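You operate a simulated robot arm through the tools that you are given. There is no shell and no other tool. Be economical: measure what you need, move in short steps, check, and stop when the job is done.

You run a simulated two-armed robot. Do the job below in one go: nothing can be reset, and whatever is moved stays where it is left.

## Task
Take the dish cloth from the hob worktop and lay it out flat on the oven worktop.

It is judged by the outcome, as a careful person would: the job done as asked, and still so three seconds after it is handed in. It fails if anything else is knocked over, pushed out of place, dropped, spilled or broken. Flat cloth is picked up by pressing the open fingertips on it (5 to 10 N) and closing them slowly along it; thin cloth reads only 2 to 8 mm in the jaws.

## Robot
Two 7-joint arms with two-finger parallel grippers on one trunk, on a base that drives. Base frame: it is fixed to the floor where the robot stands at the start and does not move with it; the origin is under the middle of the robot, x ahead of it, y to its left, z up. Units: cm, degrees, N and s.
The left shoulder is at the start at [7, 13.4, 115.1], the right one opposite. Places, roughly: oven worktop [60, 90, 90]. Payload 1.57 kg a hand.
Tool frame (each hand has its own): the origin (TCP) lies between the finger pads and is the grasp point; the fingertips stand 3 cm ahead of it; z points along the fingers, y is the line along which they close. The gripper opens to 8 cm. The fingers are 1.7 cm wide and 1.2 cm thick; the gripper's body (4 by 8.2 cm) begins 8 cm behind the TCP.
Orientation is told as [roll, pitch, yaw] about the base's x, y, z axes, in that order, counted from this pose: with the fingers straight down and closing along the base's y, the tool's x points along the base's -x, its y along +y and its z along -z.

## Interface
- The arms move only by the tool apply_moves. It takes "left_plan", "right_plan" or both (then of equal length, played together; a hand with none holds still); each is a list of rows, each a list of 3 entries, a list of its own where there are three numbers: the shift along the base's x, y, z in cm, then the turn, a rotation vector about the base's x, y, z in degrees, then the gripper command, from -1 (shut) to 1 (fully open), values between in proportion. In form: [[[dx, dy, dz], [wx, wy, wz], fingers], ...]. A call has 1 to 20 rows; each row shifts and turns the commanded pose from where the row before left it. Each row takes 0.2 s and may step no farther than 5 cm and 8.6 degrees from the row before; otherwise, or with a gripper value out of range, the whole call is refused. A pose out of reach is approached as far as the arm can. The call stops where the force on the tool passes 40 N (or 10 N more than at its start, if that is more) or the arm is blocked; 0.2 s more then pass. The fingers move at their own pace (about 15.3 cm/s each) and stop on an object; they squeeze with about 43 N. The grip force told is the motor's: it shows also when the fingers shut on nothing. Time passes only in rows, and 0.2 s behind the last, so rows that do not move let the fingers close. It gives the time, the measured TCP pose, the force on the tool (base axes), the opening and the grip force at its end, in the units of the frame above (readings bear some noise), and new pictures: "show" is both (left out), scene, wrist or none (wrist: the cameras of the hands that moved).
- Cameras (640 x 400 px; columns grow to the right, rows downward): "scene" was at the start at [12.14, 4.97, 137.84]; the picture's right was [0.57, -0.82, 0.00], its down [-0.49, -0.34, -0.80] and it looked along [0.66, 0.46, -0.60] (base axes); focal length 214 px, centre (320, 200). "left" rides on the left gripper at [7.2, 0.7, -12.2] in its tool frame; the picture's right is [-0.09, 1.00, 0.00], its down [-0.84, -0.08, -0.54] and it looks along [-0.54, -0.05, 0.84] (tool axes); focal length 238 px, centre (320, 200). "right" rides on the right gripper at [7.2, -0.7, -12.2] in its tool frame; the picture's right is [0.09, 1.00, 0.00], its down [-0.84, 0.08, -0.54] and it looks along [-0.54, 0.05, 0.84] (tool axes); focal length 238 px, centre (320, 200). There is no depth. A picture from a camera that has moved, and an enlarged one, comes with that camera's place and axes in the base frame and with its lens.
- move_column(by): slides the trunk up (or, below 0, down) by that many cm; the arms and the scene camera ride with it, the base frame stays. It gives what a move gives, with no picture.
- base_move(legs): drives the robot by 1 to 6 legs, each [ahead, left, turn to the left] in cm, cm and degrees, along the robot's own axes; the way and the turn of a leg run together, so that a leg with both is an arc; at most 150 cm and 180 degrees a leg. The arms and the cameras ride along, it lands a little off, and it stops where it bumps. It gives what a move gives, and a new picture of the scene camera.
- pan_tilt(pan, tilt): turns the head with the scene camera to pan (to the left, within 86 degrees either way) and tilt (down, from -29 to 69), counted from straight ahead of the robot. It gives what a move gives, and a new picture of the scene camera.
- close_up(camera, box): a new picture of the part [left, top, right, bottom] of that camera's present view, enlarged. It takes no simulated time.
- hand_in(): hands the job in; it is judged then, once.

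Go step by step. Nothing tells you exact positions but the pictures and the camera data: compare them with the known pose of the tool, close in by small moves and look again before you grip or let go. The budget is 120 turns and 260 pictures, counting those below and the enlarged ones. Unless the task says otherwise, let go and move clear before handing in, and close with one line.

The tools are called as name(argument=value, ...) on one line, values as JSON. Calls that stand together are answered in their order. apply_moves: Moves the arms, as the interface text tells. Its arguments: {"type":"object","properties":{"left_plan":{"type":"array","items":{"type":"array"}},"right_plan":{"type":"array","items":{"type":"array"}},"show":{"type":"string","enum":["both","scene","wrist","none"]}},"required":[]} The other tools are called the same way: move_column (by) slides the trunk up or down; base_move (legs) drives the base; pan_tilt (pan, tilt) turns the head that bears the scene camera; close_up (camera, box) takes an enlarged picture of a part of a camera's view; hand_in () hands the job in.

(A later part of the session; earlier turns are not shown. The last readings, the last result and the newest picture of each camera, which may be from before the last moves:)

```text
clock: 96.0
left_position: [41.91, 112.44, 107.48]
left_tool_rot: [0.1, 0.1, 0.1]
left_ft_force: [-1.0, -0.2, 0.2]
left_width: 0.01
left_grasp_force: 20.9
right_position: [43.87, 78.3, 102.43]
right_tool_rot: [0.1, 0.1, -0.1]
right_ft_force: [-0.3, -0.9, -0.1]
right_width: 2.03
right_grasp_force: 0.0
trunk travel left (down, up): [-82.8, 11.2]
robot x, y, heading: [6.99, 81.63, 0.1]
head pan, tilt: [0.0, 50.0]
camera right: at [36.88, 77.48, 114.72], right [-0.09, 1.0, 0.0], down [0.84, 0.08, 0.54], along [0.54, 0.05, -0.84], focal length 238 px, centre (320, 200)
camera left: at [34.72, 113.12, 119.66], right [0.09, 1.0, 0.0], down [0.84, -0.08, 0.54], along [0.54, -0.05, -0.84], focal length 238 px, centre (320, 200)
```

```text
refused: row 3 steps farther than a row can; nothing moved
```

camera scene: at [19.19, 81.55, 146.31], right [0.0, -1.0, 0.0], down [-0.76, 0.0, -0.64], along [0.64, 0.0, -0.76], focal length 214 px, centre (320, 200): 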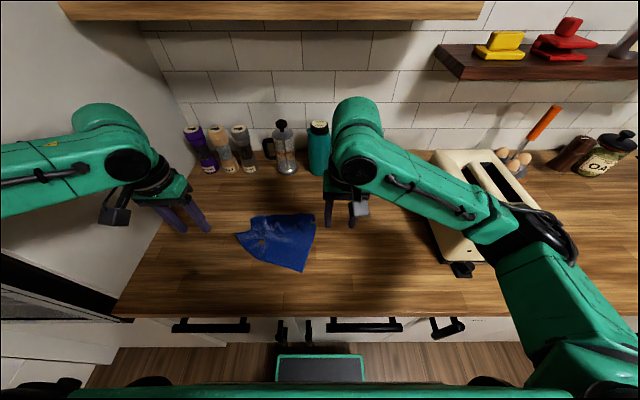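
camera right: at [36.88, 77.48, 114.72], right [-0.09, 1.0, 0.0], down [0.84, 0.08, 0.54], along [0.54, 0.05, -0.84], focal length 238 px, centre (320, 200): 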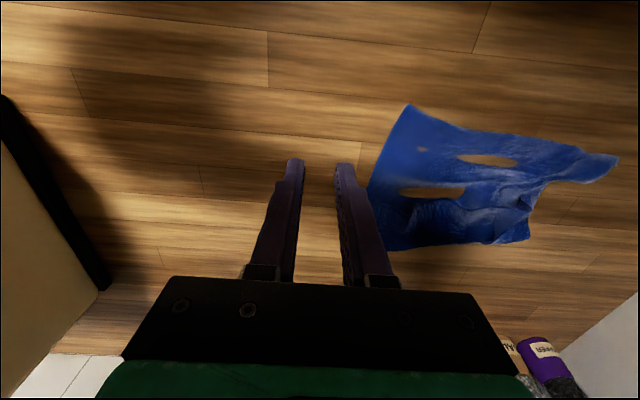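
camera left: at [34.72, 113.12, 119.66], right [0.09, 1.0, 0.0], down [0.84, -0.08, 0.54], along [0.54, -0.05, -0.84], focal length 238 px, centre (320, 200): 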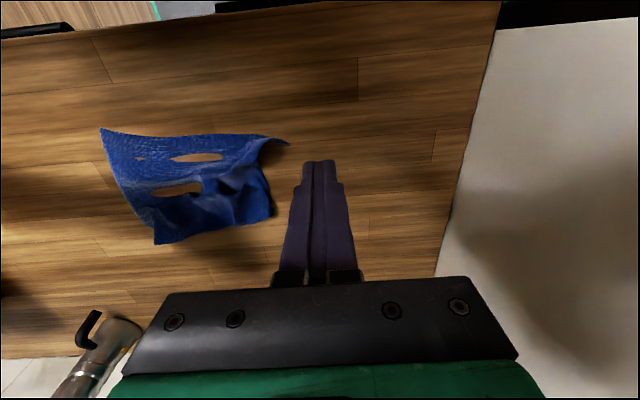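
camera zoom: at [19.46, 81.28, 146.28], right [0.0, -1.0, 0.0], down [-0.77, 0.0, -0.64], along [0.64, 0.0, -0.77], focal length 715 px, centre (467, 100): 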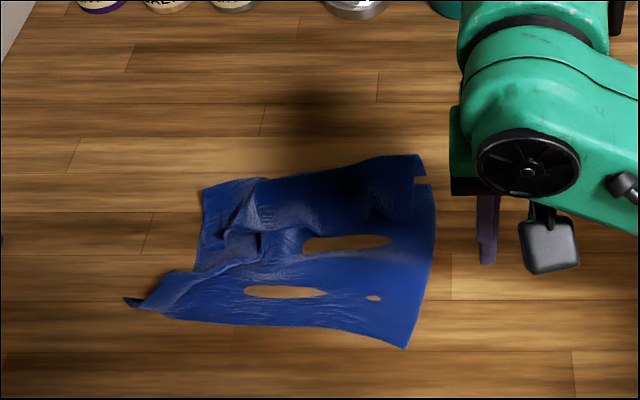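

apply_moves(left_plan=[[[4, -2.9, 0], [0, 0, 0], -1], [[4, -2.9, 0], [0, 0, 0], -1], [[3.5, -2.9, 0], [0, 0, 0], -1], [[0, 0, -4], [0, 0, 0], -1], [[0, 0, -4], [0, 0, 0], -1], [[0, 0, -3], [0, 0, 0], -1]], right_plan=[[[4, 2.9, 0], [0, 0, 0], -1], [[4, 2.9, 0], [0, 0, 0], -1], [[3.8, 3.1, 0], [0, 0, 0], -1], [[0, 0, -3], [0, 0, 0], -1], [[0, 0, -2], [0, 0, 0], -1], [[0, 0, -1], [0, 0, 0], -1]], show="wrist")

```text
clock: 97.4
left_position: [53.91, 104.12, 96.4]
left_tool_rot: [0.0, 0.0, 0.1]
left_ft_force: [0.2, -0.3, 0.5]
left_width: 0.01
left_grasp_force: 21.4
right_position: [55.91, 87.15, 96.41]
right_tool_rot: [0.0, 0.1, 0.0]
right_ft_force: [1.0, 0.0, 0.1]
right_width: 0.0
right_grasp_force: 21.6
trunk travel left (down, up): [-82.8, 11.2]
robot x, y, heading: [6.95, 81.88, -0.5]
head pan, tilt: [0.0, 50.0]
camera right: at [48.89, 86.44, 108.67], right [-0.09, 1.0, 0.0], down [0.84, 0.08, 0.54], along [0.54, 0.05, -0.84], focal length 238 px, centre (320, 200)
camera left: at [46.63, 104.7, 108.67], right [0.09, 1.0, 0.0], down [0.84, -0.08, 0.54], along [0.54, -0.05, -0.84], focal length 238 px, centre (320, 200)
```

right: 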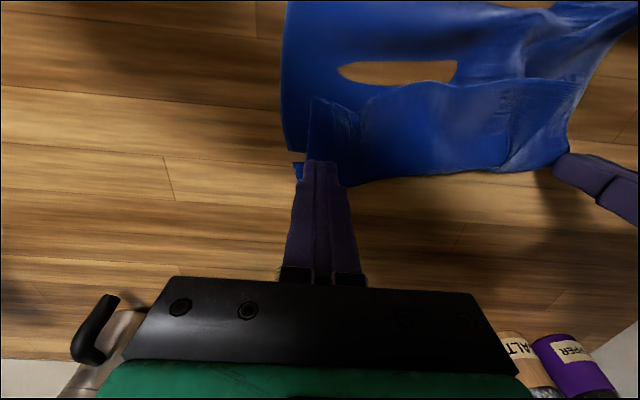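
left: 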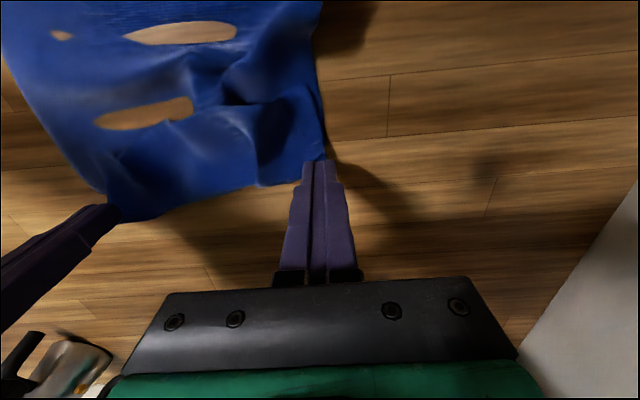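

close_up(camera="right", box=[260, 0, 640, 237])

close_up(camera="left", box=[0, 0, 400, 250])

```text
1.68 times, centred on (450, 118) of right
camera zoom: at [48.89, 86.44, 108.67], right [-0.09, 1.0, 0.0], down [0.84, 0.08, 0.54], along [0.54, 0.05, -0.84], focal length 401 px, centre (101, 337)
```

zoom: 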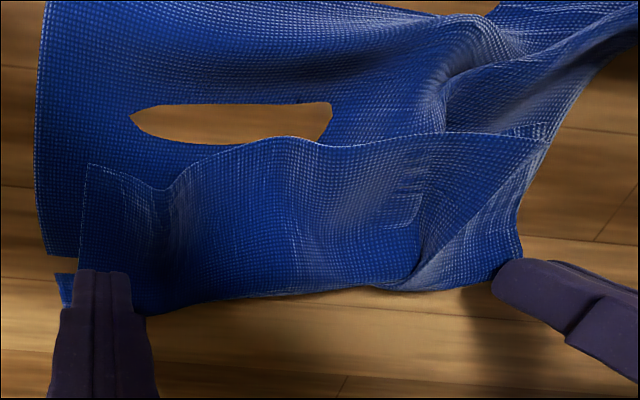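

```text
1.60 times, centred on (200, 125) of left
camera zoom: at [46.63, 104.7, 108.67], right [0.09, 1.0, 0.0], down [0.84, -0.08, 0.54], along [0.54, -0.05, -0.84], focal length 381 px, centre (512, 320)
```

zoom: 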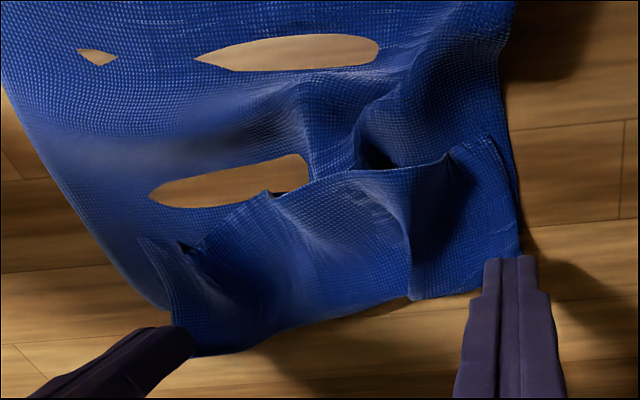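

The far band, about 7 cm, is folded back on top of the cloth toward me, with its free edge at x ≈ 50 and the fold line at x ≈ 57. I'll press lightly on the flap near its free corners and drag it away over the fold to flip it flat.

apply_moves(left_plan=[[[0, 0, 2.5], [0, 0, 0], -1], [[-3.2, -1.6, 0], [0, 0, 0], -1], [[0, 0, -2.5], [0, 0, 0], -1], [[0, 0, -1.2], [0, 0, 0], -1], [[0, 0, -0.7], [0, 0, 0], -1], [[0, 0, -0.2], [0, 0, 0], -1]], right_plan=[[[0, 0, 2.5], [0, 0, 0], -1], [[-2.7, 1, 0], [0, 0, 0], -1], [[0, 0, -2.5], [0, 0, 0], -1], [[0, 0, -1.2], [0, 0, 0], -1], [[0, 0, -0.7], [0, 0, 0], -1], [[0, 0, -0.2], [0, 0, 0], -1]], show="wrist")

```text
clock: 98.8
left_position: [50.47, 102.49, 94.43]
left_tool_rot: [0.0, 0.0, 0.0]
left_ft_force: [-0.9, 0.8, 0.7]
left_width: 0.01
left_grasp_force: 21.4
right_position: [53.19, 88.09, 94.22]
right_tool_rot: [0.0, 0.1, -0.1]
right_ft_force: [-0.6, 0.0, 1.8]
right_width: 0.0
right_grasp_force: 21.5
trunk travel left (down, up): [-82.8, 11.2]
robot x, y, heading: [6.97, 81.56, -0.4]
head pan, tilt: [0.0, 50.0]
camera right: at [46.09, 87.44, 106.57], right [-0.09, 1.0, 0.0], down [0.84, 0.08, 0.54], along [0.54, 0.05, -0.84], focal length 238 px, centre (320, 200)
camera left: at [43.24, 103.19, 106.6], right [0.09, 1.0, 0.0], down [0.84, -0.08, 0.54], along [0.54, -0.05, -0.84], focal length 238 px, centre (320, 200)
```

right: 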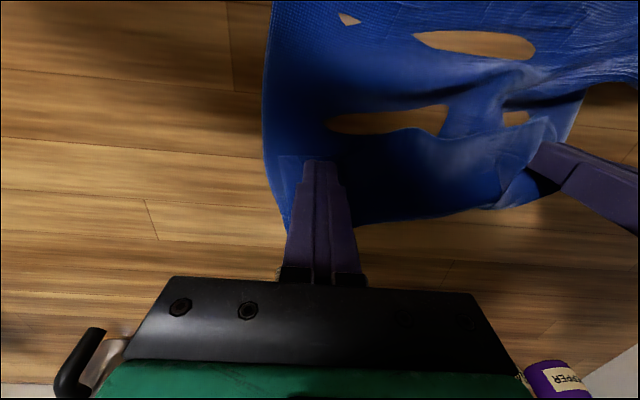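
left: 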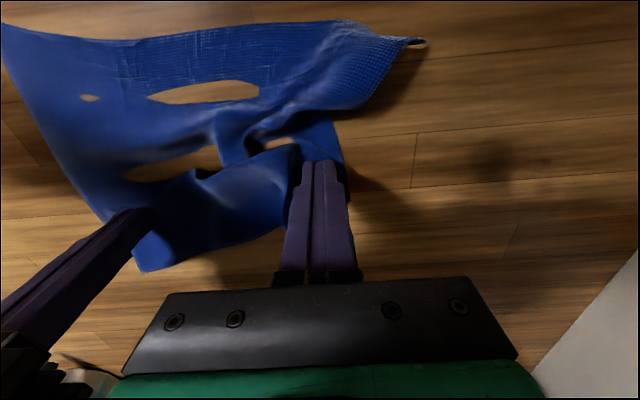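

apply_moves(left_plan=[[[0, 0, -0.25], [0, 0, 0], -1], [[1, 0.1, 0], [0, 0, 0], -1], [[1, 0.1, 0], [0, 0, 0], -1], [[1, 0.1, 0], [0, 0, 0], -1], [[1, 0.1, 0], [0, 0, 0], -1], [[1, 0.1, 0], [0, 0, 0], -1]], right_plan=[[[0, 0, -0.08], [0, 0, 0], -1], [[1, -0.1, 0], [0, 0, 0], -1], [[1, -0.1, 0], [0, 0, 0], -1], [[1, -0.1, 0], [0, 0, 0], -1], [[1, -0.1, 0], [0, 0, 0], -1], [[1, -0.1, 0], [0, 0, 0], -1]], show="wrist")

```text
clock: 100.2
left_position: [55.38, 102.92, 94.29]
left_tool_rot: [0.1, 0.0, 0.2]
left_ft_force: [-1.6, -0.5, 5.4]
left_width: 0.0
left_grasp_force: 21.4
right_position: [58.03, 87.75, 94.33]
right_tool_rot: [0.0, 0.1, 0.0]
right_ft_force: [0.1, -0.7, -0.7]
right_width: 0.02
right_grasp_force: 21.1
trunk travel left (down, up): [-82.8, 11.2]
robot x, y, heading: [7.11, 81.47, -0.0]
head pan, tilt: [0.0, 50.0]
camera right: at [51.08, 87.01, 106.65], right [-0.09, 1.0, 0.0], down [0.84, 0.08, 0.54], along [0.54, 0.05, -0.84], focal length 238 px, centre (320, 200)
camera left: at [48.18, 103.68, 106.47], right [0.09, 1.0, 0.0], down [0.84, -0.08, 0.54], along [0.54, -0.05, -0.84], focal length 238 px, centre (320, 200)
```

right: 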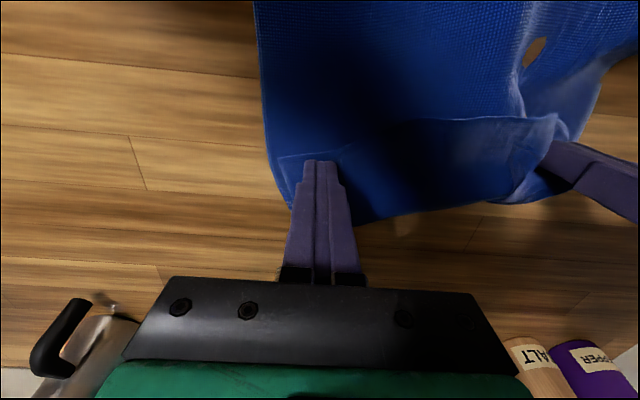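
left: 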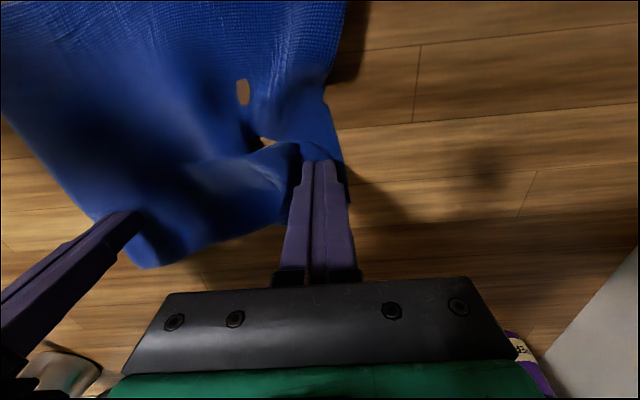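

Both layers moved together, which stretched the body nicely but left the flap folded. I'll lift off and inspect the flap edge for a raised part to grip.

apply_moves(left_plan=[[[0, 0, 2], [0, 0, 0], -1], [[-1, 3, 3], [0, 0, 0], -1], [[-3, 3, 2], [0, 0, 0], -1], [[-4, 0, 2], [0, 0, 0], -0.5]], right_plan=[[[0, 0, 2], [0, 0, 0], -1], [[-1, -3, 3], [0, 0, 0], -1], [[-3, -3, 2], [0, 0, 0], -1], [[-4, -2, 2], [0, 0, 0], -0.5]], show="wrist")

close_up(camera="scene", box=[180, 160, 372, 280])

close_up(camera="left", box=[40, 60, 360, 260])

```text
clock: 101.2
left_position: [47.16, 108.96, 103.32]
left_tool_rot: [0.1, -0.2, 0.3]
left_ft_force: [0.0, -0.1, 0.7]
left_width: 2.0
left_grasp_force: 0.1
right_position: [49.74, 79.58, 103.27]
right_tool_rot: [0.0, -0.1, -0.1]
right_ft_force: [-0.1, -0.1, -0.3]
right_width: 2.01
right_grasp_force: 0.1
trunk travel left (down, up): [-82.8, 11.2]
robot x, y, heading: [6.78, 81.65, -0.3]
head pan, tilt: [0.0, 50.0]
camera right: at [42.67, 78.92, 115.6], right [-0.09, 1.0, 0.0], down [0.84, 0.08, 0.54], along [0.54, 0.05, -0.84], focal length 238 px, centre (320, 200)
camera left: at [39.89, 109.68, 115.45], right [0.09, 1.0, 0.0], down [0.84, -0.08, 0.54], along [0.54, -0.05, -0.84], focal length 238 px, centre (320, 200)
```

right: 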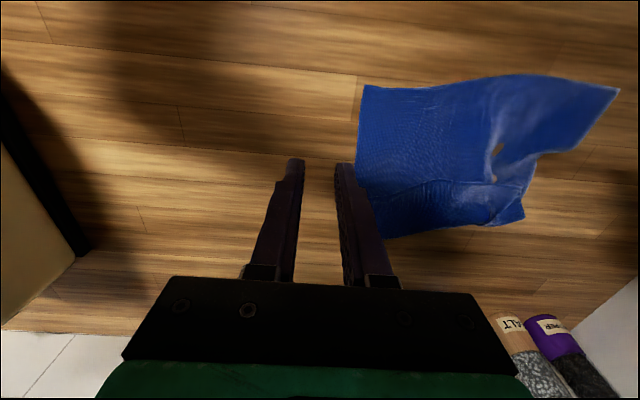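
left: 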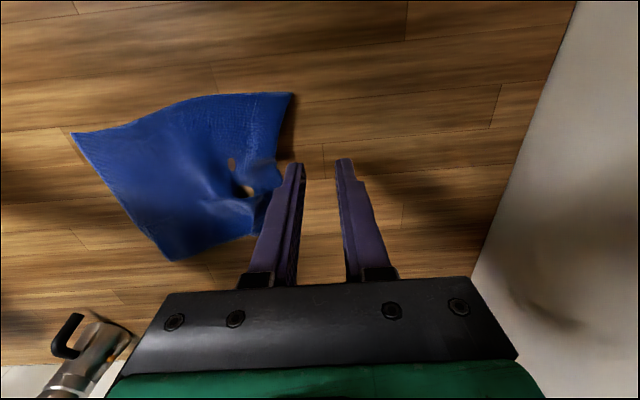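

```text
3.33 times, centred on (276, 220) of scene
camera zoom: at [19.08, 81.4, 146.31], right [0.0, -1.0, 0.0], down [-0.76, 0.0, -0.65], along [0.65, 0.0, -0.76], focal length 715 px, centre (467, 133)
```

zoom: 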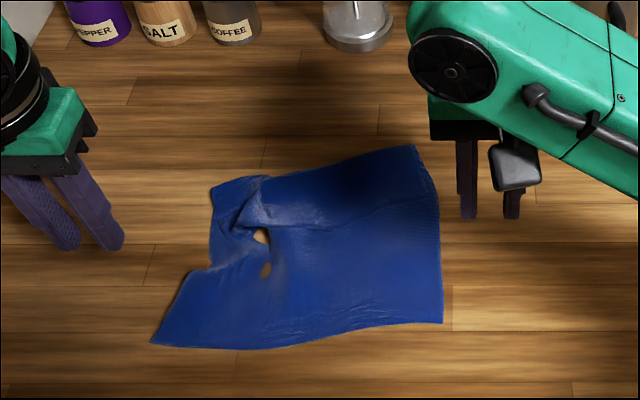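

```text
2.00 times, centred on (200, 160) of left
camera zoom: at [39.89, 109.68, 115.45], right [0.09, 1.0, 0.0], down [0.84, -0.08, 0.54], along [0.54, -0.05, -0.84], focal length 477 px, centre (560, 280)
```

zoom: 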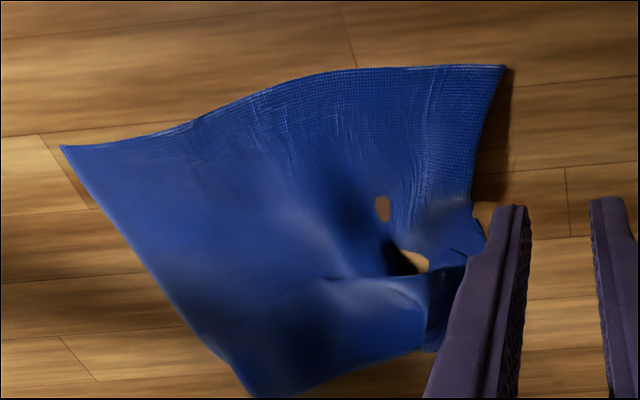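

Nearly flat now: only the far flap (about 6 cm, free edge x ≈ 55–59, fold x ≈ 65) and a tuck at the left remain. I'll first drag the whole cloth about 7 cm toward me by its near corners to gain room.

apply_moves(left_plan=[[[0, -4, 0], [0, 0, 0], -1], [[-1, 0, -3], [0, 0, 0], -1], [[0, 0, -3], [0, 0, 0], -1], [[0, 0, -2.2], [0, 0, 0], -1], [[0, 0, -0.7], [0, 0, 0], -1], [[0, 0, -0.3], [0, 0, 0], -1]], right_plan=[[[-1, 4.5, 0], [0, 0, 0], -1], [[-1, 2, -3], [0, 0, 0], -1], [[0, 0, -3], [0, 0, 0], -1], [[0, 0, -2.2], [0, 0, 0], -1], [[0, 0, -0.7], [0, 0, 0], -1], [[0, 0, -0.3], [0, 0, 0], -1]], show="wrist")

```text
clock: 102.6
left_position: [46.34, 104.93, 94.14]
left_tool_rot: [0.2, -0.2, 0.0]
left_ft_force: [1.3, 0.8, 9.1]
left_width: 0.01
left_grasp_force: 21.8
right_position: [48.12, 85.86, 94.15]
right_tool_rot: [0.1, -0.1, -0.1]
right_ft_force: [2.3, -0.4, 12.0]
right_width: 0.02
right_grasp_force: 21.1
trunk travel left (down, up): [-82.8, 11.2]
robot x, y, heading: [6.66, 81.78, -0.2]
head pan, tilt: [0.0, 50.0]
camera right: at [41.03, 85.3, 106.4], right [-0.09, 1.0, 0.0], down [0.84, 0.07, 0.54], along [0.54, 0.05, -0.84], focal length 238 px, centre (320, 200)
camera left: at [39.1, 105.63, 106.3], right [0.09, 1.0, 0.0], down [0.84, -0.08, 0.54], along [0.54, -0.05, -0.84], focal length 238 px, centre (320, 200)
```

right: 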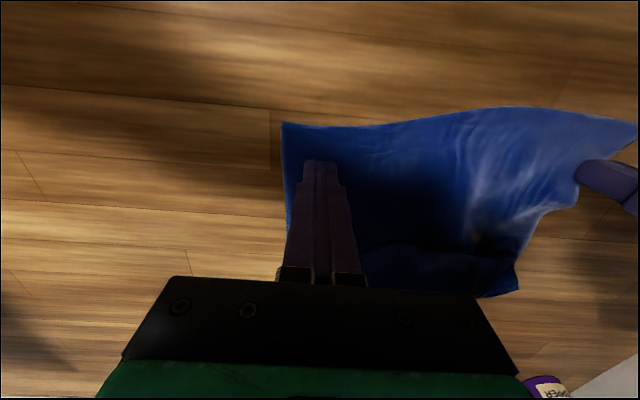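
left: 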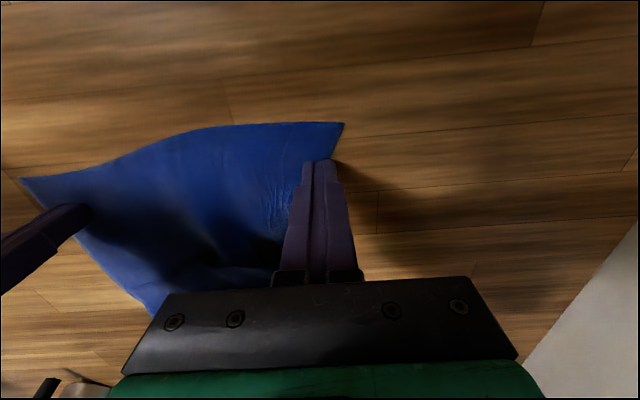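

apply_moves(left_plan=[[[-1, 0.2, 0], [0, 0, 0], -1], [[-1, 0.2, 0], [0, 0, 0], -1], [[-1, 0.2, 0], [0, 0, 0], -1], [[-1, 0.2, 0], [0, 0, 0], -1], [[-1, 0.2, 0], [0, 0, 0], -1], [[-1, 0.2, 0], [0, 0, 0], -1], [[-0.5, 0.2, 0], [0, 0, 0], -1]], right_plan=[[[-1, -0.1, 0], [0, 0, 0], -1], [[-1, -0.1, 0], [0, 0, 0], -1], [[-1, -0.1, 0], [0, 0, 0], -1], [[-1, -0.1, 0], [0, 0, 0], -1], [[-1, -0.1, 0], [0, 0, 0], -1], [[-1, -0.1, 0], [0, 0, 0], -1], [[-1.8, 0, 0], [0, 0, 0], -1]], show="none")

apply_moves(left_plan=[[[0, 0, 2], [0, 0, 0], -1], [[0, 3, 3], [0, 0, 0], -1], [[0, 3, 3], [0, 0, 0], -1]], right_plan=[[[0, 0, 2], [0, 0, 0], -1], [[0, -3, 3], [0, 0, 0], -1], [[0, -3, 3], [0, 0, 0], -1]], show="none")

close_up(camera="scene", box=[180, 170, 372, 290])

```text
clock: 104.2
left_position: [39.71, 106.25, 94.12]
left_tool_rot: [0.1, 0.0, 0.1]
left_ft_force: [4.3, -4.8, 19.7]
left_width: 0.0
left_grasp_force: 21.7
right_position: [40.19, 85.35, 94.08]
right_tool_rot: [0.0, 0.0, 0.0]
right_ft_force: [2.2, 2.1, 7.4]
right_width: 0.01
right_grasp_force: 21.6
trunk travel left (down, up): [-82.8, 11.2]
robot x, y, heading: [6.86, 81.48, -0.2]
head pan, tilt: [0.0, 50.0]
```

```text
clock: 105.0
left_position: [39.63, 112.24, 101.96]
left_tool_rot: [0.0, 0.1, 0.0]
left_ft_force: [-0.5, 0.6, -0.3]
left_width: 0.02
left_grasp_force: 20.9
right_position: [40.05, 79.11, 101.78]
right_tool_rot: [-0.1, 0.1, -0.1]
right_ft_force: [0.2, -0.4, 0.7]
right_width: 0.0
right_grasp_force: 20.9
trunk travel left (down, up): [-82.8, 11.2]
robot x, y, heading: [6.88, 81.53, -0.1]
head pan, tilt: [0.0, 50.0]
```

```text
3.33 times, centred on (276, 230) of scene
camera zoom: at [19.42, 81.37, 146.27], right [0.0, -1.0, 0.0], down [-0.77, 0.0, -0.64], along [0.64, 0.0, -0.77], focal length 715 px, centre (467, 100)
```

zoom: 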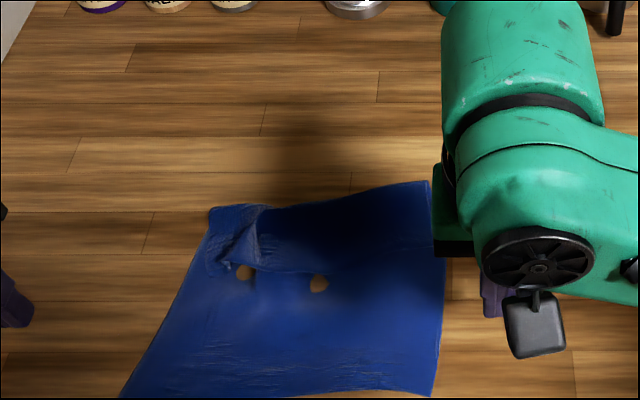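

Very flat now, with near corners at about (36.5, 84) and (36.5, 107). Only the far flap remains, with its fold at x ≈ 54; I'll look closely at it.

apply_moves(left_plan=[[[3, -3, 1], [0, 0, 0], -0.5], [[3, -3, 0], [0, 0, 0], -0.5]], right_plan=[[[4, 2, 1], [0, 0, 0], -0.5], [[4, 2, 0], [0, 0, 0], -0.5]], show="none")

close_up(camera="left", box=[0, 60, 320, 260])

close_up(camera="right", box=[280, 60, 600, 260])

```text
clock: 105.6
left_position: [46.37, 106.19, 102.84]
left_tool_rot: [0.1, 0.3, 0.1]
left_ft_force: [0.8, -0.7, -0.3]
left_width: 1.98
left_grasp_force: 0.0
right_position: [48.59, 83.14, 102.79]
right_tool_rot: [0.1, 0.3, 0.1]
right_ft_force: [-0.2, -0.2, -0.5]
right_width: 1.98
right_grasp_force: 0.1
trunk travel left (down, up): [-82.8, 11.2]
robot x, y, heading: [7.09, 81.92, -0.2]
head pan, tilt: [0.0, 50.0]
```

```text
2.00 times, centred on (160, 160) of left
camera zoom: at [39.11, 106.84, 115.08], right [0.09, 1.0, 0.0], down [0.84, -0.08, 0.54], along [0.54, -0.05, -0.84], focal length 477 px, centre (640, 280)
```

zoom: 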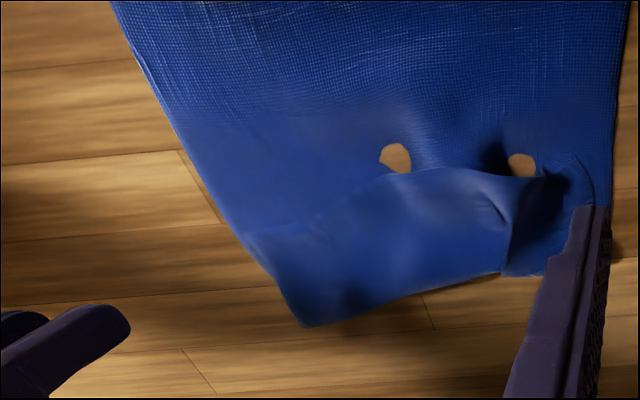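

```text
2.00 times, centred on (440, 160) of right
camera zoom: at [41.69, 82.51, 115.08], right [-0.09, 1.0, 0.0], down [0.84, 0.08, 0.54], along [0.53, 0.05, -0.84], focal length 477 px, centre (80, 280)
```

zoom: 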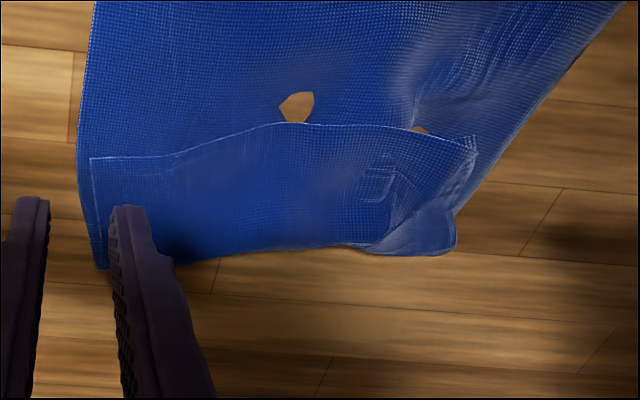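

The flap's free edge runs along x ≈ 47–49, slightly humped near y ≈ 94. I'll pinch just that edge with the right hand using light pressure, while the left hand pins the body.

apply_moves(right_plan=[[[0, 4, 0], [0, 0, 0], 0], [[-0.3, 4, 0], [0, 0, 0], 0], [[0, 2.5, -2], [0, 0, 0], 0], [[0, 0, -3], [0, 0, 0], 0], [[0, 0, -1.5], [0, 0, 0], 0]], left_plan=[[[-2, 0, 0], [0, 0, 0], -1], [[-2, 0, 0], [0, 0, 0], -1], [[0, -1, -3], [0, 0, 0], -1], [[0, 0, -3], [0, 0, 0], -1], [[0, 0, -1.5], [0, 0, 0], -1]], show="wrist")

close_up(camera="right", box=[200, 80, 440, 230])

```text
clock: 106.8
left_position: [41.94, 105.39, 95.57]
left_tool_rot: [0.0, 0.0, 0.1]
left_ft_force: [-1.1, -0.2, -0.1]
left_width: 0.0
left_grasp_force: 21.7
right_position: [48.0, 94.06, 96.46]
right_tool_rot: [0.0, 0.1, 0.0]
right_ft_force: [0.1, 0.1, -0.2]
right_width: 3.99
right_grasp_force: 0.1
trunk travel left (down, up): [-82.8, 11.2]
robot x, y, heading: [6.9, 81.65, -0.4]
head pan, tilt: [0.0, 50.0]
camera right: at [40.92, 93.33, 108.77], right [-0.09, 1.0, 0.0], down [0.84, 0.08, 0.54], along [0.54, 0.05, -0.84], focal length 238 px, centre (320, 200)
camera left: at [34.7, 106.06, 107.75], right [0.09, 1.0, 0.0], down [0.84, -0.08, 0.54], along [0.54, -0.05, -0.84], focal length 238 px, centre (320, 200)
```

right: 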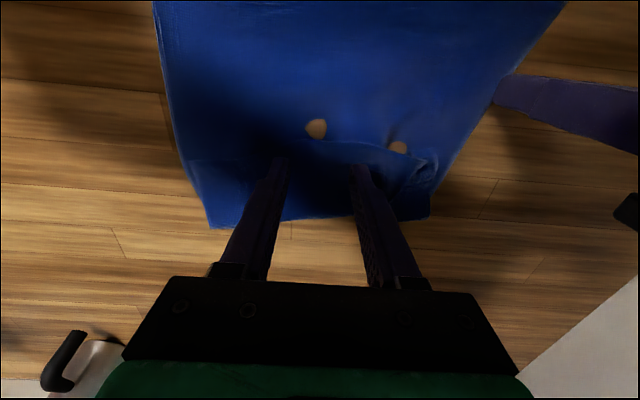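
left: 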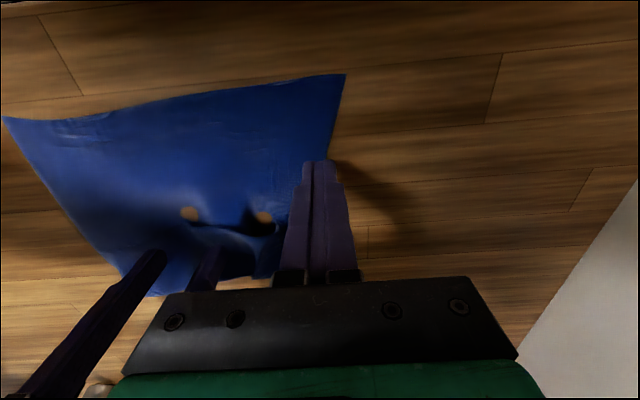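

```text
2.67 times, centred on (320, 155) of right
camera zoom: at [40.92, 93.33, 108.77], right [-0.09, 1.0, 0.0], down [0.84, 0.08, 0.54], along [0.54, 0.05, -0.84], focal length 636 px, centre (320, 320)
```

zoom: 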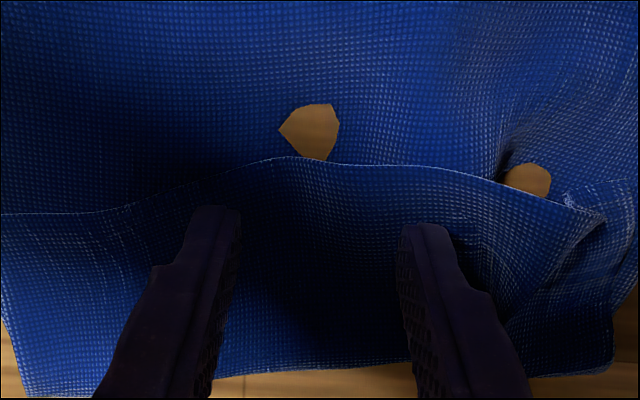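

apply_moves(right_plan=[[[0, 0, -1.2], [0, 0, 0], 0], [[0, 0, -0.6], [0, 0, 0], 0], [[0, 0, -0.3], [0, 0, 0], 0], [[0, 0, -0.1], [0, 0, 0], 0], [[0, 0, 0], [0, 0, 0], 0]], left_plan=[[[0, 0, -0.9], [0, 0, 0], -1], [[0, 0, -0.5], [0, 0, 0], -1], [[0, 0, -0.1], [0, 0, 0], -1], [[0, 0, 0], [0, 0, 0], -1], [[0, 0, 0], [0, 0, 0], -1]], show="none")

```text
clock: 108.0
left_position: [41.87, 105.38, 94.13]
left_tool_rot: [0.1, -0.2, 0.1]
left_ft_force: [2.2, 2.3, 15.8]
left_width: 0.01
left_grasp_force: 21.3
right_position: [47.92, 93.97, 94.47]
right_tool_rot: [0.0, 0.2, 0.0]
right_ft_force: [-0.3, -0.7, 1.9]
right_width: 3.97
right_grasp_force: 0.1
trunk travel left (down, up): [-82.8, 11.2]
robot x, y, heading: [6.79, 81.73, 0.0]
head pan, tilt: [0.0, 50.0]
```

apply_moves(right_plan=[[[0, 0, -0.2], [0, 0, 0], -0.05], [[0, 0, 0], [0, 0, 0], -0.1], [[0, 0, 0], [0, 0, 0], -0.15], [[0, 0, 0], [0, 0, 0], -0.2], [[0, 0, 0], [0, 0, 0], -0.25], [[0, 0, 0], [0, 0, 0], -0.3], [[0, 0, 0], [0, 0, 0], -0.35], [[0, 0, 0], [0, 0, 0], -0.4], [[0, 0, 0], [0, 0, 0], -0.45], [[0, 0, 0], [0, 0, 0], -0.5], [[0, 0, 0], [0, 0, 0], -0.55], [[0, 0, 0], [0, 0, 0], -0.6]], show="none")

close_up(camera="right", box=[200, 80, 440, 230])

```text
clock: 110.6
left_position: [41.7, 105.36, 94.12]
left_tool_rot: [0.1, -0.1, 0.1]
left_ft_force: [5.8, 2.9, 23.9]
left_width: 0.0
left_grasp_force: 21.0
right_position: [47.82, 93.97, 94.26]
right_tool_rot: [0.0, 0.1, -0.1]
right_ft_force: [-0.4, -0.3, 1.7]
right_width: 1.62
right_grasp_force: 0.4
trunk travel left (down, up): [-82.8, 11.2]
robot x, y, heading: [7.24, 81.4, -0.4]
head pan, tilt: [0.0, 50.0]
```

```text
2.67 times, centred on (320, 155) of right
camera zoom: at [40.81, 93.22, 106.54], right [-0.09, 1.0, 0.0], down [0.84, 0.08, 0.54], along [0.54, 0.05, -0.84], focal length 636 px, centre (320, 320)
```

zoom: 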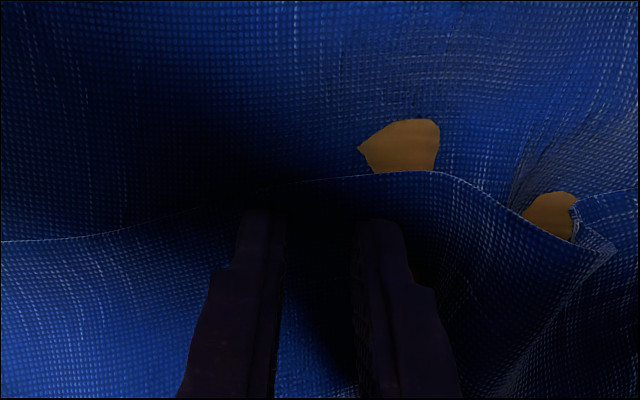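

No fold formed because the press was too light. I'll reopen and press to about 8 N.

apply_moves(right_plan=[[[0, 0, 0.6], [0, 0, 0], -0.6], [[0, 0, 0], [0, 0, 0], 0.1], [[0, 0, -0.4], [0, 0, 0], 0.1], [[0, 0, -0.2], [0, 0, 0], 0.1], [[0, 0, -0.12], [0, 0, 0], 0.1], [[0, 0, 0], [0, 0, 0], 0.1]], show="none")

```text
clock: 112.0
left_position: [41.68, 105.23, 94.11]
left_tool_rot: [0.1, 0.0, 0.1]
left_ft_force: [4.1, 1.8, 18.8]
left_width: 0.01
left_grasp_force: 21.5
right_position: [47.89, 93.97, 94.25]
right_tool_rot: [0.1, -0.1, 0.0]
right_ft_force: [1.1, -1.7, 11.2]
right_width: 4.39
right_grasp_force: 0.1
trunk travel left (down, up): [-82.8, 11.2]
robot x, y, heading: [6.99, 81.82, -0.4]
head pan, tilt: [0.0, 50.0]
```

apply_moves(right_plan=[[[0, 0, 0], [0, 0, 0], 0.05], [[0, 0, 0], [0, 0, 0], 0], [[0, 0, 0], [0, 0, 0], -0.05], [[0, 0, 0], [0, 0, 0], -0.1], [[0, 0, 0], [0, 0, 0], -0.15], [[0, 0, 0], [0, 0, 0], -0.2], [[0, 0, 0], [0, 0, 0], -0.25], [[0, 0, 0], [0, 0, 0], -0.3], [[0, 0, 0], [0, 0, 0], -0.35], [[0, 0, 0], [0, 0, 0], -0.4], [[0, 0, 0], [0, 0, 0], -0.45], [[0, 0, 0], [0, 0, 0], -0.5], [[0, 0, 0], [0, 0, 0], -0.55], [[0, 0, 0], [0, 0, 0], -0.6]], show="none")

close_up(camera="right", box=[200, 80, 440, 230])

```text
clock: 115.0
left_position: [41.65, 105.28, 94.27]
left_tool_rot: [0.1, -0.1, 0.0]
left_ft_force: [0.8, -1.1, 4.2]
left_width: 0.03
left_grasp_force: 21.0
right_position: [47.81, 93.91, 94.14]
right_tool_rot: [0.1, -0.1, 0.0]
right_ft_force: [-0.2, 0.1, 21.9]
right_width: 1.42
right_grasp_force: 0.0
trunk travel left (down, up): [-82.8, 11.2]
robot x, y, heading: [6.55, 81.5, -0.1]
head pan, tilt: [0.0, 50.0]
```

```text
2.67 times, centred on (320, 155) of right
camera zoom: at [40.71, 93.26, 106.46], right [-0.09, 1.0, 0.0], down [0.84, 0.08, 0.54], along [0.54, 0.05, -0.84], focal length 636 px, centre (320, 320)
```

zoom: 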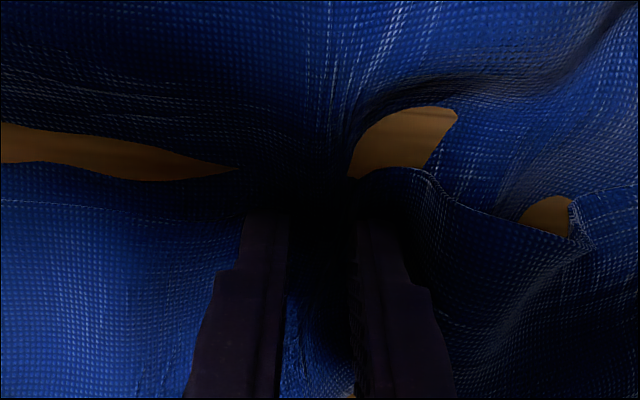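

apply_moves(right_plan=[[[0, 0, 0.08], [0, 0, 0], -0.62], [[0, 0, 0], [0, 0, 0], -1], [[0, 0, 0], [0, 0, 0], -1], [[0, 0, 0], [0, 0, 0], -1]], show="none")

close_up(camera="right", box=[160, 60, 480, 260])

```text
clock: 116.0
left_position: [41.56, 105.3, 94.11]
left_tool_rot: [0.1, -0.2, 0.1]
left_ft_force: [-1.0, -1.1, 8.3]
left_width: 0.01
left_grasp_force: 21.2
right_position: [47.8, 93.78, 94.19]
right_tool_rot: [-0.1, 0.0, 0.0]
right_ft_force: [-0.1, 2.1, 10.8]
right_width: 0.0
right_grasp_force: 21.4
trunk travel left (down, up): [-82.8, 11.2]
robot x, y, heading: [6.77, 81.47, -0.2]
head pan, tilt: [0.0, 50.0]
```

```text
2.00 times, centred on (320, 160) of right
camera zoom: at [40.73, 93.26, 106.49], right [-0.09, 1.0, 0.0], down [0.84, 0.08, 0.54], along [0.54, 0.05, -0.84], focal length 477 px, centre (320, 280)
```

zoom: 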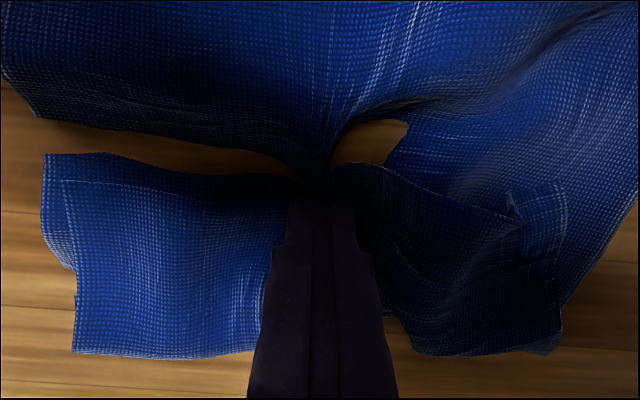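

It slipped again. New idea: pin the lower layer firmly with the left hand just in front of the flap, and drag the flap forward over it with the right fingertip. I'll check the state first.

apply_moves(right_plan=[[[0, 0, 1.5], [0, 0, 0], -1], [[0, 0, 4], [0, 0, 0], -1], [[-2, -4, 2], [0, 0, 0], -1], [[-3, -4, 0], [0, 0, 0], -1]], left_plan=[[[0, 0, 1.5], [0, 0, 0], -1], [[0, 0, 4], [0, 0, 0], -1], [[0, 3, 2], [0, 0, 0], -1], [[0, 2, 0], [0, 0, 0], -1]], show="wrist")

close_up(camera="scene", box=[180, 170, 372, 290])

```text
clock: 117.0
left_position: [41.62, 110.32, 101.7]
left_tool_rot: [0.1, 0.0, 0.0]
left_ft_force: [-0.7, -0.9, -0.1]
left_width: 0.01
left_grasp_force: 21.5
right_position: [43.17, 85.74, 101.81]
right_tool_rot: [0.0, 0.2, -0.2]
right_ft_force: [-0.1, -0.2, 0.1]
right_width: 0.01
right_grasp_force: 21.2
trunk travel left (down, up): [-82.8, 11.2]
robot x, y, heading: [6.92, 81.66, -0.4]
head pan, tilt: [0.0, 50.0]
camera right: at [36.01, 85.13, 114.04], right [-0.09, 1.0, 0.0], down [0.84, 0.08, 0.54], along [0.54, 0.05, -0.84], focal length 238 px, centre (320, 200)
camera left: at [34.4, 110.91, 113.78], right [0.09, 1.0, 0.0], down [0.84, -0.08, 0.54], along [0.54, -0.05, -0.84], focal length 238 px, centre (320, 200)
```

right: 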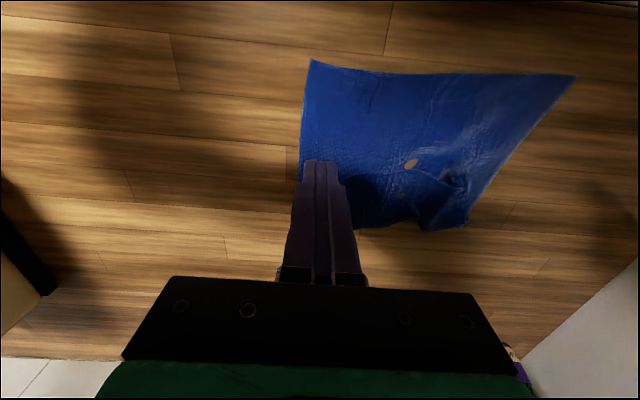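
left: 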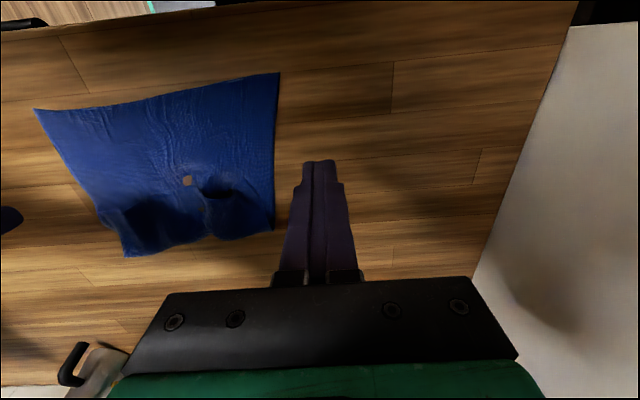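

```text
3.33 times, centred on (276, 230) of scene
camera zoom: at [19.46, 81.4, 146.28], right [0.0, -1.0, 0.0], down [-0.77, 0.0, -0.64], along [0.64, 0.0, -0.77], focal length 715 px, centre (467, 100)
```

zoom: 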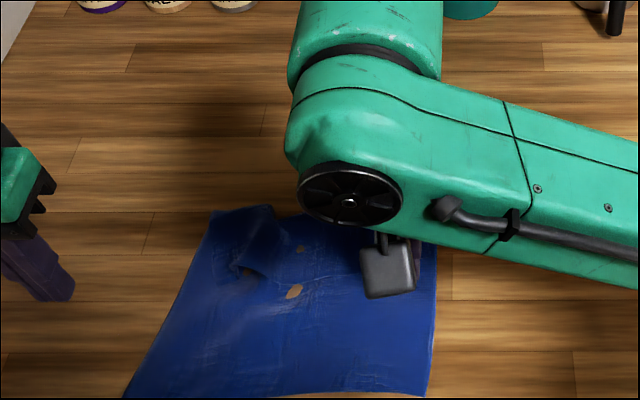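

apply_moves(right_plan=[[[3.3, 0.6, 0], [0, 0, 0], -1], [[3.3, 0.6, 0], [0, 0, 0], -1], [[0, 0, -3.5], [0, 0, 0], -1], [[0, 0, -2], [0, 0, 0], -1]], left_plan=[[[1.5, -4, 0], [0, 0, 0], -1], [[1.5, -4, 0], [0, 0, 0], -1], [[0.5, -3.3, -2], [0, 0, 0], -1], [[0, 0, -3.5], [0, 0, 0], -1]], show="wrist")

close_up(camera="right", box=[240, 80, 480, 230])

```text
clock: 118.0
left_position: [45.02, 99.18, 96.07]
left_tool_rot: [0.0, 0.2, 0.1]
left_ft_force: [0.9, 0.0, -0.2]
left_width: 0.01
left_grasp_force: 21.7
right_position: [49.49, 87.1, 96.1]
right_tool_rot: [0.1, 0.0, 0.0]
right_ft_force: [-0.5, 0.1, -0.2]
right_width: 0.0
right_grasp_force: 21.3
trunk travel left (down, up): [-82.8, 11.2]
robot x, y, heading: [7.0, 81.46, -0.4]
head pan, tilt: [0.0, 50.0]
camera right: at [42.62, 86.44, 108.41], right [-0.09, 1.0, 0.0], down [0.84, 0.08, 0.54], along [0.54, 0.05, -0.84], focal length 238 px, centre (320, 200)
camera left: at [37.89, 99.83, 108.14], right [0.09, 1.0, 0.0], down [0.84, -0.08, 0.54], along [0.54, -0.05, -0.84], focal length 238 px, centre (320, 200)
```

right: 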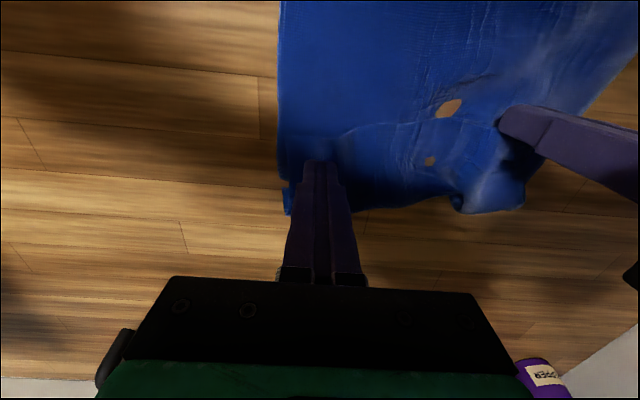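
left: 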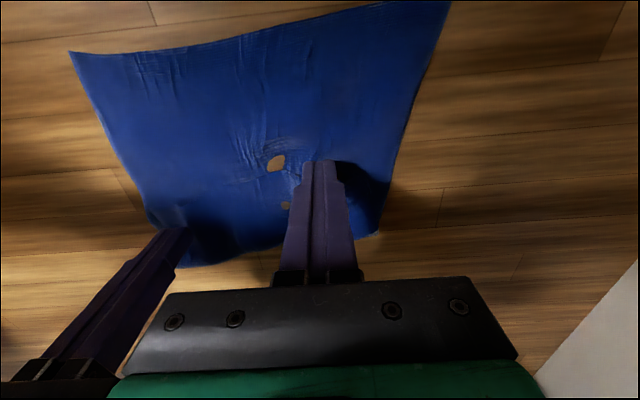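

```text
2.67 times, centred on (360, 155) of right
camera zoom: at [42.62, 86.44, 108.41], right [-0.09, 1.0, 0.0], down [0.84, 0.08, 0.54], along [0.54, 0.05, -0.84], focal length 636 px, centre (213, 320)
```

zoom: 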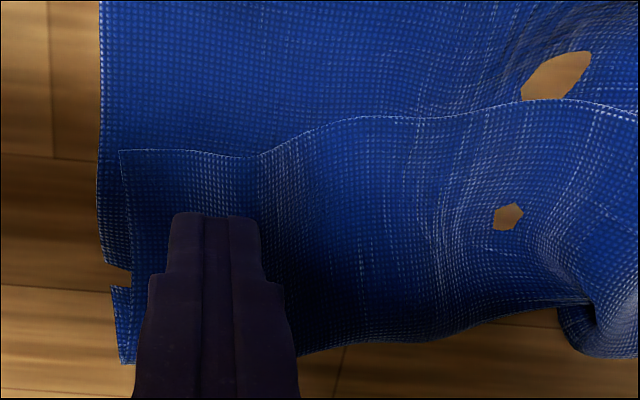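

apply_moves(right_plan=[[[0, 0, -1.2], [0, 0, 0], -1], [[0, 0, -0.5], [0, 0, 0], -1], [[0, 0, -0.15], [0, 0, 0], -1], [[0, 0, 0], [0, 0, 0], -1]], left_plan=[[[0, 0, -1.2], [0, 0, 0], -1], [[0, 0, -0.7], [0, 0, 0], -1], [[0, 0, -0.2], [0, 0, 0], -1], [[0, 0, 0], [0, 0, 0], -1]], show="none")

```text
clock: 119.0
left_position: [45.21, 99.09, 94.21]
left_tool_rot: [0.0, -0.4, 0.0]
left_ft_force: [3.7, 2.3, 28.2]
left_width: 0.0
left_grasp_force: 21.4
right_position: [49.48, 87.19, 94.37]
right_tool_rot: [0.0, 0.1, -0.2]
right_ft_force: [0.0, -0.4, 0.0]
right_width: 0.0
right_grasp_force: 21.2
trunk travel left (down, up): [-82.8, 11.2]
robot x, y, heading: [6.77, 81.67, -0.3]
head pan, tilt: [0.0, 50.0]
```

apply_moves(right_plan=[[[0, 0, -0.12], [0, 0, 0], -1], [[0.8, 0, 0], [0, 0, 0], -1], [[0.8, 0, 0], [0, 0, 0], -1], [[0.8, 0, 0], [0, 0, 0], -1], [[0.8, 0, 0], [0, 0, 0], -1], [[0.8, 0, 0], [0, 0, 0], -1]], show="wrist")

close_up(camera="right", box=[240, 50, 480, 200])

```text
clock: 120.4
left_position: [45.02, 99.05, 94.1]
left_tool_rot: [0.1, -0.4, 0.2]
left_ft_force: [9.9, 3.7, 37.4]
left_width: 0.0
left_grasp_force: 21.3
right_position: [53.29, 87.17, 94.29]
right_tool_rot: [0.1, -0.1, 0.0]
right_ft_force: [-1.6, -0.4, 3.4]
right_width: 0.01
right_grasp_force: 20.9
trunk travel left (down, up): [-82.8, 11.2]
robot x, y, heading: [6.52, 81.75, -0.1]
head pan, tilt: [0.0, 50.0]
camera right: at [46.24, 86.47, 106.53], right [-0.09, 1.0, 0.0], down [0.84, 0.08, 0.54], along [0.54, 0.05, -0.84], focal length 238 px, centre (320, 200)
```

right: 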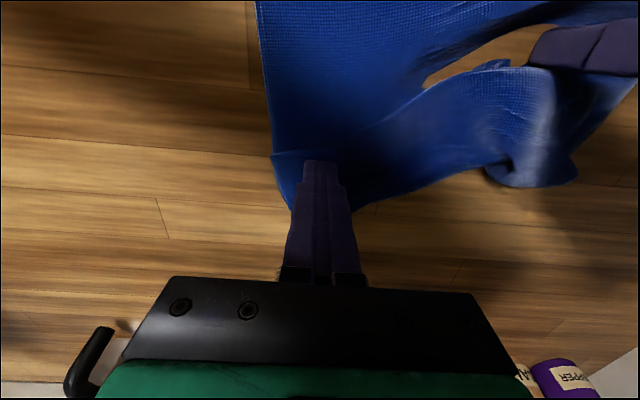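

```text
2.67 times, centred on (360, 125) of right
camera zoom: at [46.24, 86.47, 106.53], right [-0.09, 1.0, 0.0], down [0.84, 0.08, 0.54], along [0.54, 0.05, -0.84], focal length 636 px, centre (213, 400)
```

zoom: 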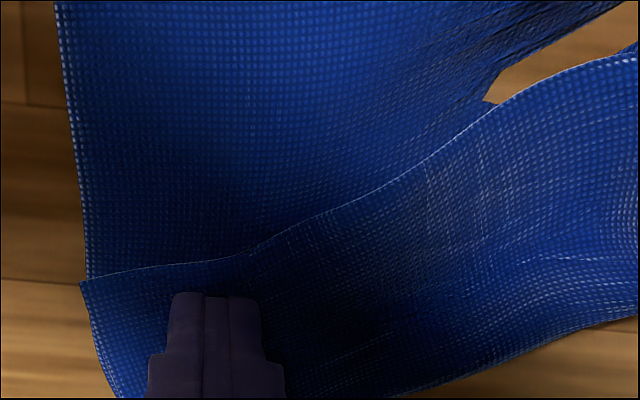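

apply_moves(right_plan=[[[0.8, 0, 0], [0, 0, 0], -1], [[0.8, 0, 0], [0, 0, 0], -1], [[0.8, 0, 0], [0, 0, 0], -1], [[0.8, 0, 0], [0, 0, 0], -1], [[0.8, 0, 0], [0, 0, 0], -1], [[0.8, 0, 0], [0, 0, 0], -1], [[0.8, 0, 0], [0, 0, 0], -1]], left_plan=[[[0, 0, 0], [0, 0, 0], -1], [[0, 0, 0], [0, 0, 0], -1], [[0, 0, 0], [0, 0, 0], -1], [[0, 0, 0], [0, 0, 0], -1], [[0, 0, 0], [0, 0, 0], -1], [[0, 0, 0], [0, 0, 0], -1], [[0, 0, 0], [0, 0, 0], -1]], show="wrist")

close_up(camera="right", box=[240, 50, 480, 200])

```text
clock: 122.0
left_position: [45.12, 99.0, 94.19]
left_tool_rot: [0.2, -0.3, 0.1]
left_ft_force: [6.3, 2.7, 39.0]
left_width: 0.0
left_grasp_force: 21.5
right_position: [58.83, 87.28, 94.25]
right_tool_rot: [0.1, 0.0, 0.0]
right_ft_force: [-0.6, -0.1, -0.5]
right_width: 0.0
right_grasp_force: 21.1
trunk travel left (down, up): [-82.8, 11.2]
robot x, y, heading: [7.08, 81.57, -0.1]
head pan, tilt: [0.0, 50.0]
camera right: at [51.82, 86.51, 106.63], right [-0.09, 1.0, 0.0], down [0.84, 0.08, 0.54], along [0.54, 0.05, -0.84], focal length 238 px, centre (320, 200)
camera left: at [37.77, 99.71, 106.25], right [0.09, 1.0, 0.0], down [0.83, -0.08, 0.55], along [0.54, -0.05, -0.84], focal length 238 px, centre (320, 200)
```

right: 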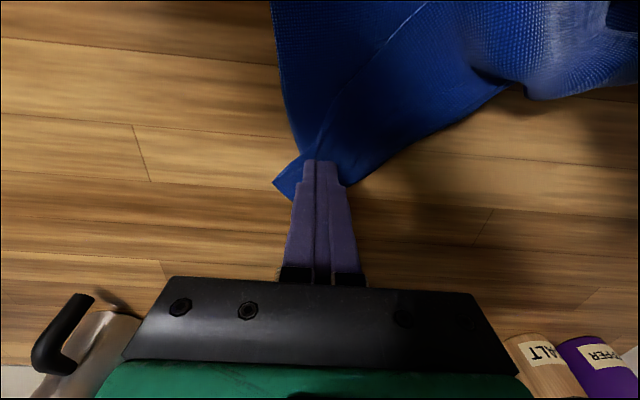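
left: 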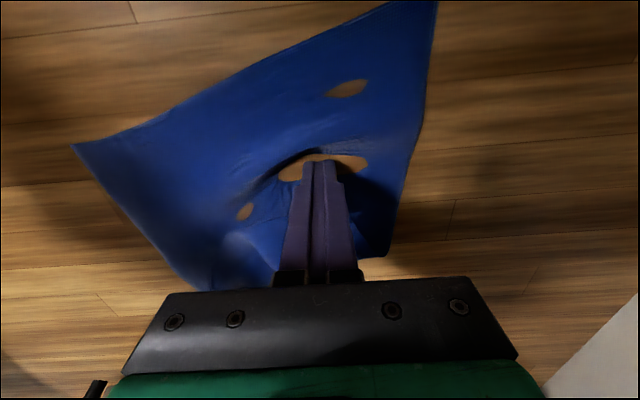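

```text
2.67 times, centred on (360, 125) of right
camera zoom: at [51.82, 86.51, 106.63], right [-0.09, 1.0, 0.0], down [0.84, 0.08, 0.54], along [0.54, 0.05, -0.84], focal length 636 px, centre (213, 400)
```

zoom: 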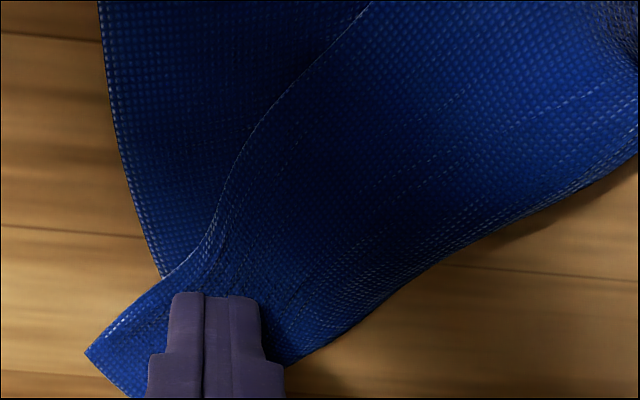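

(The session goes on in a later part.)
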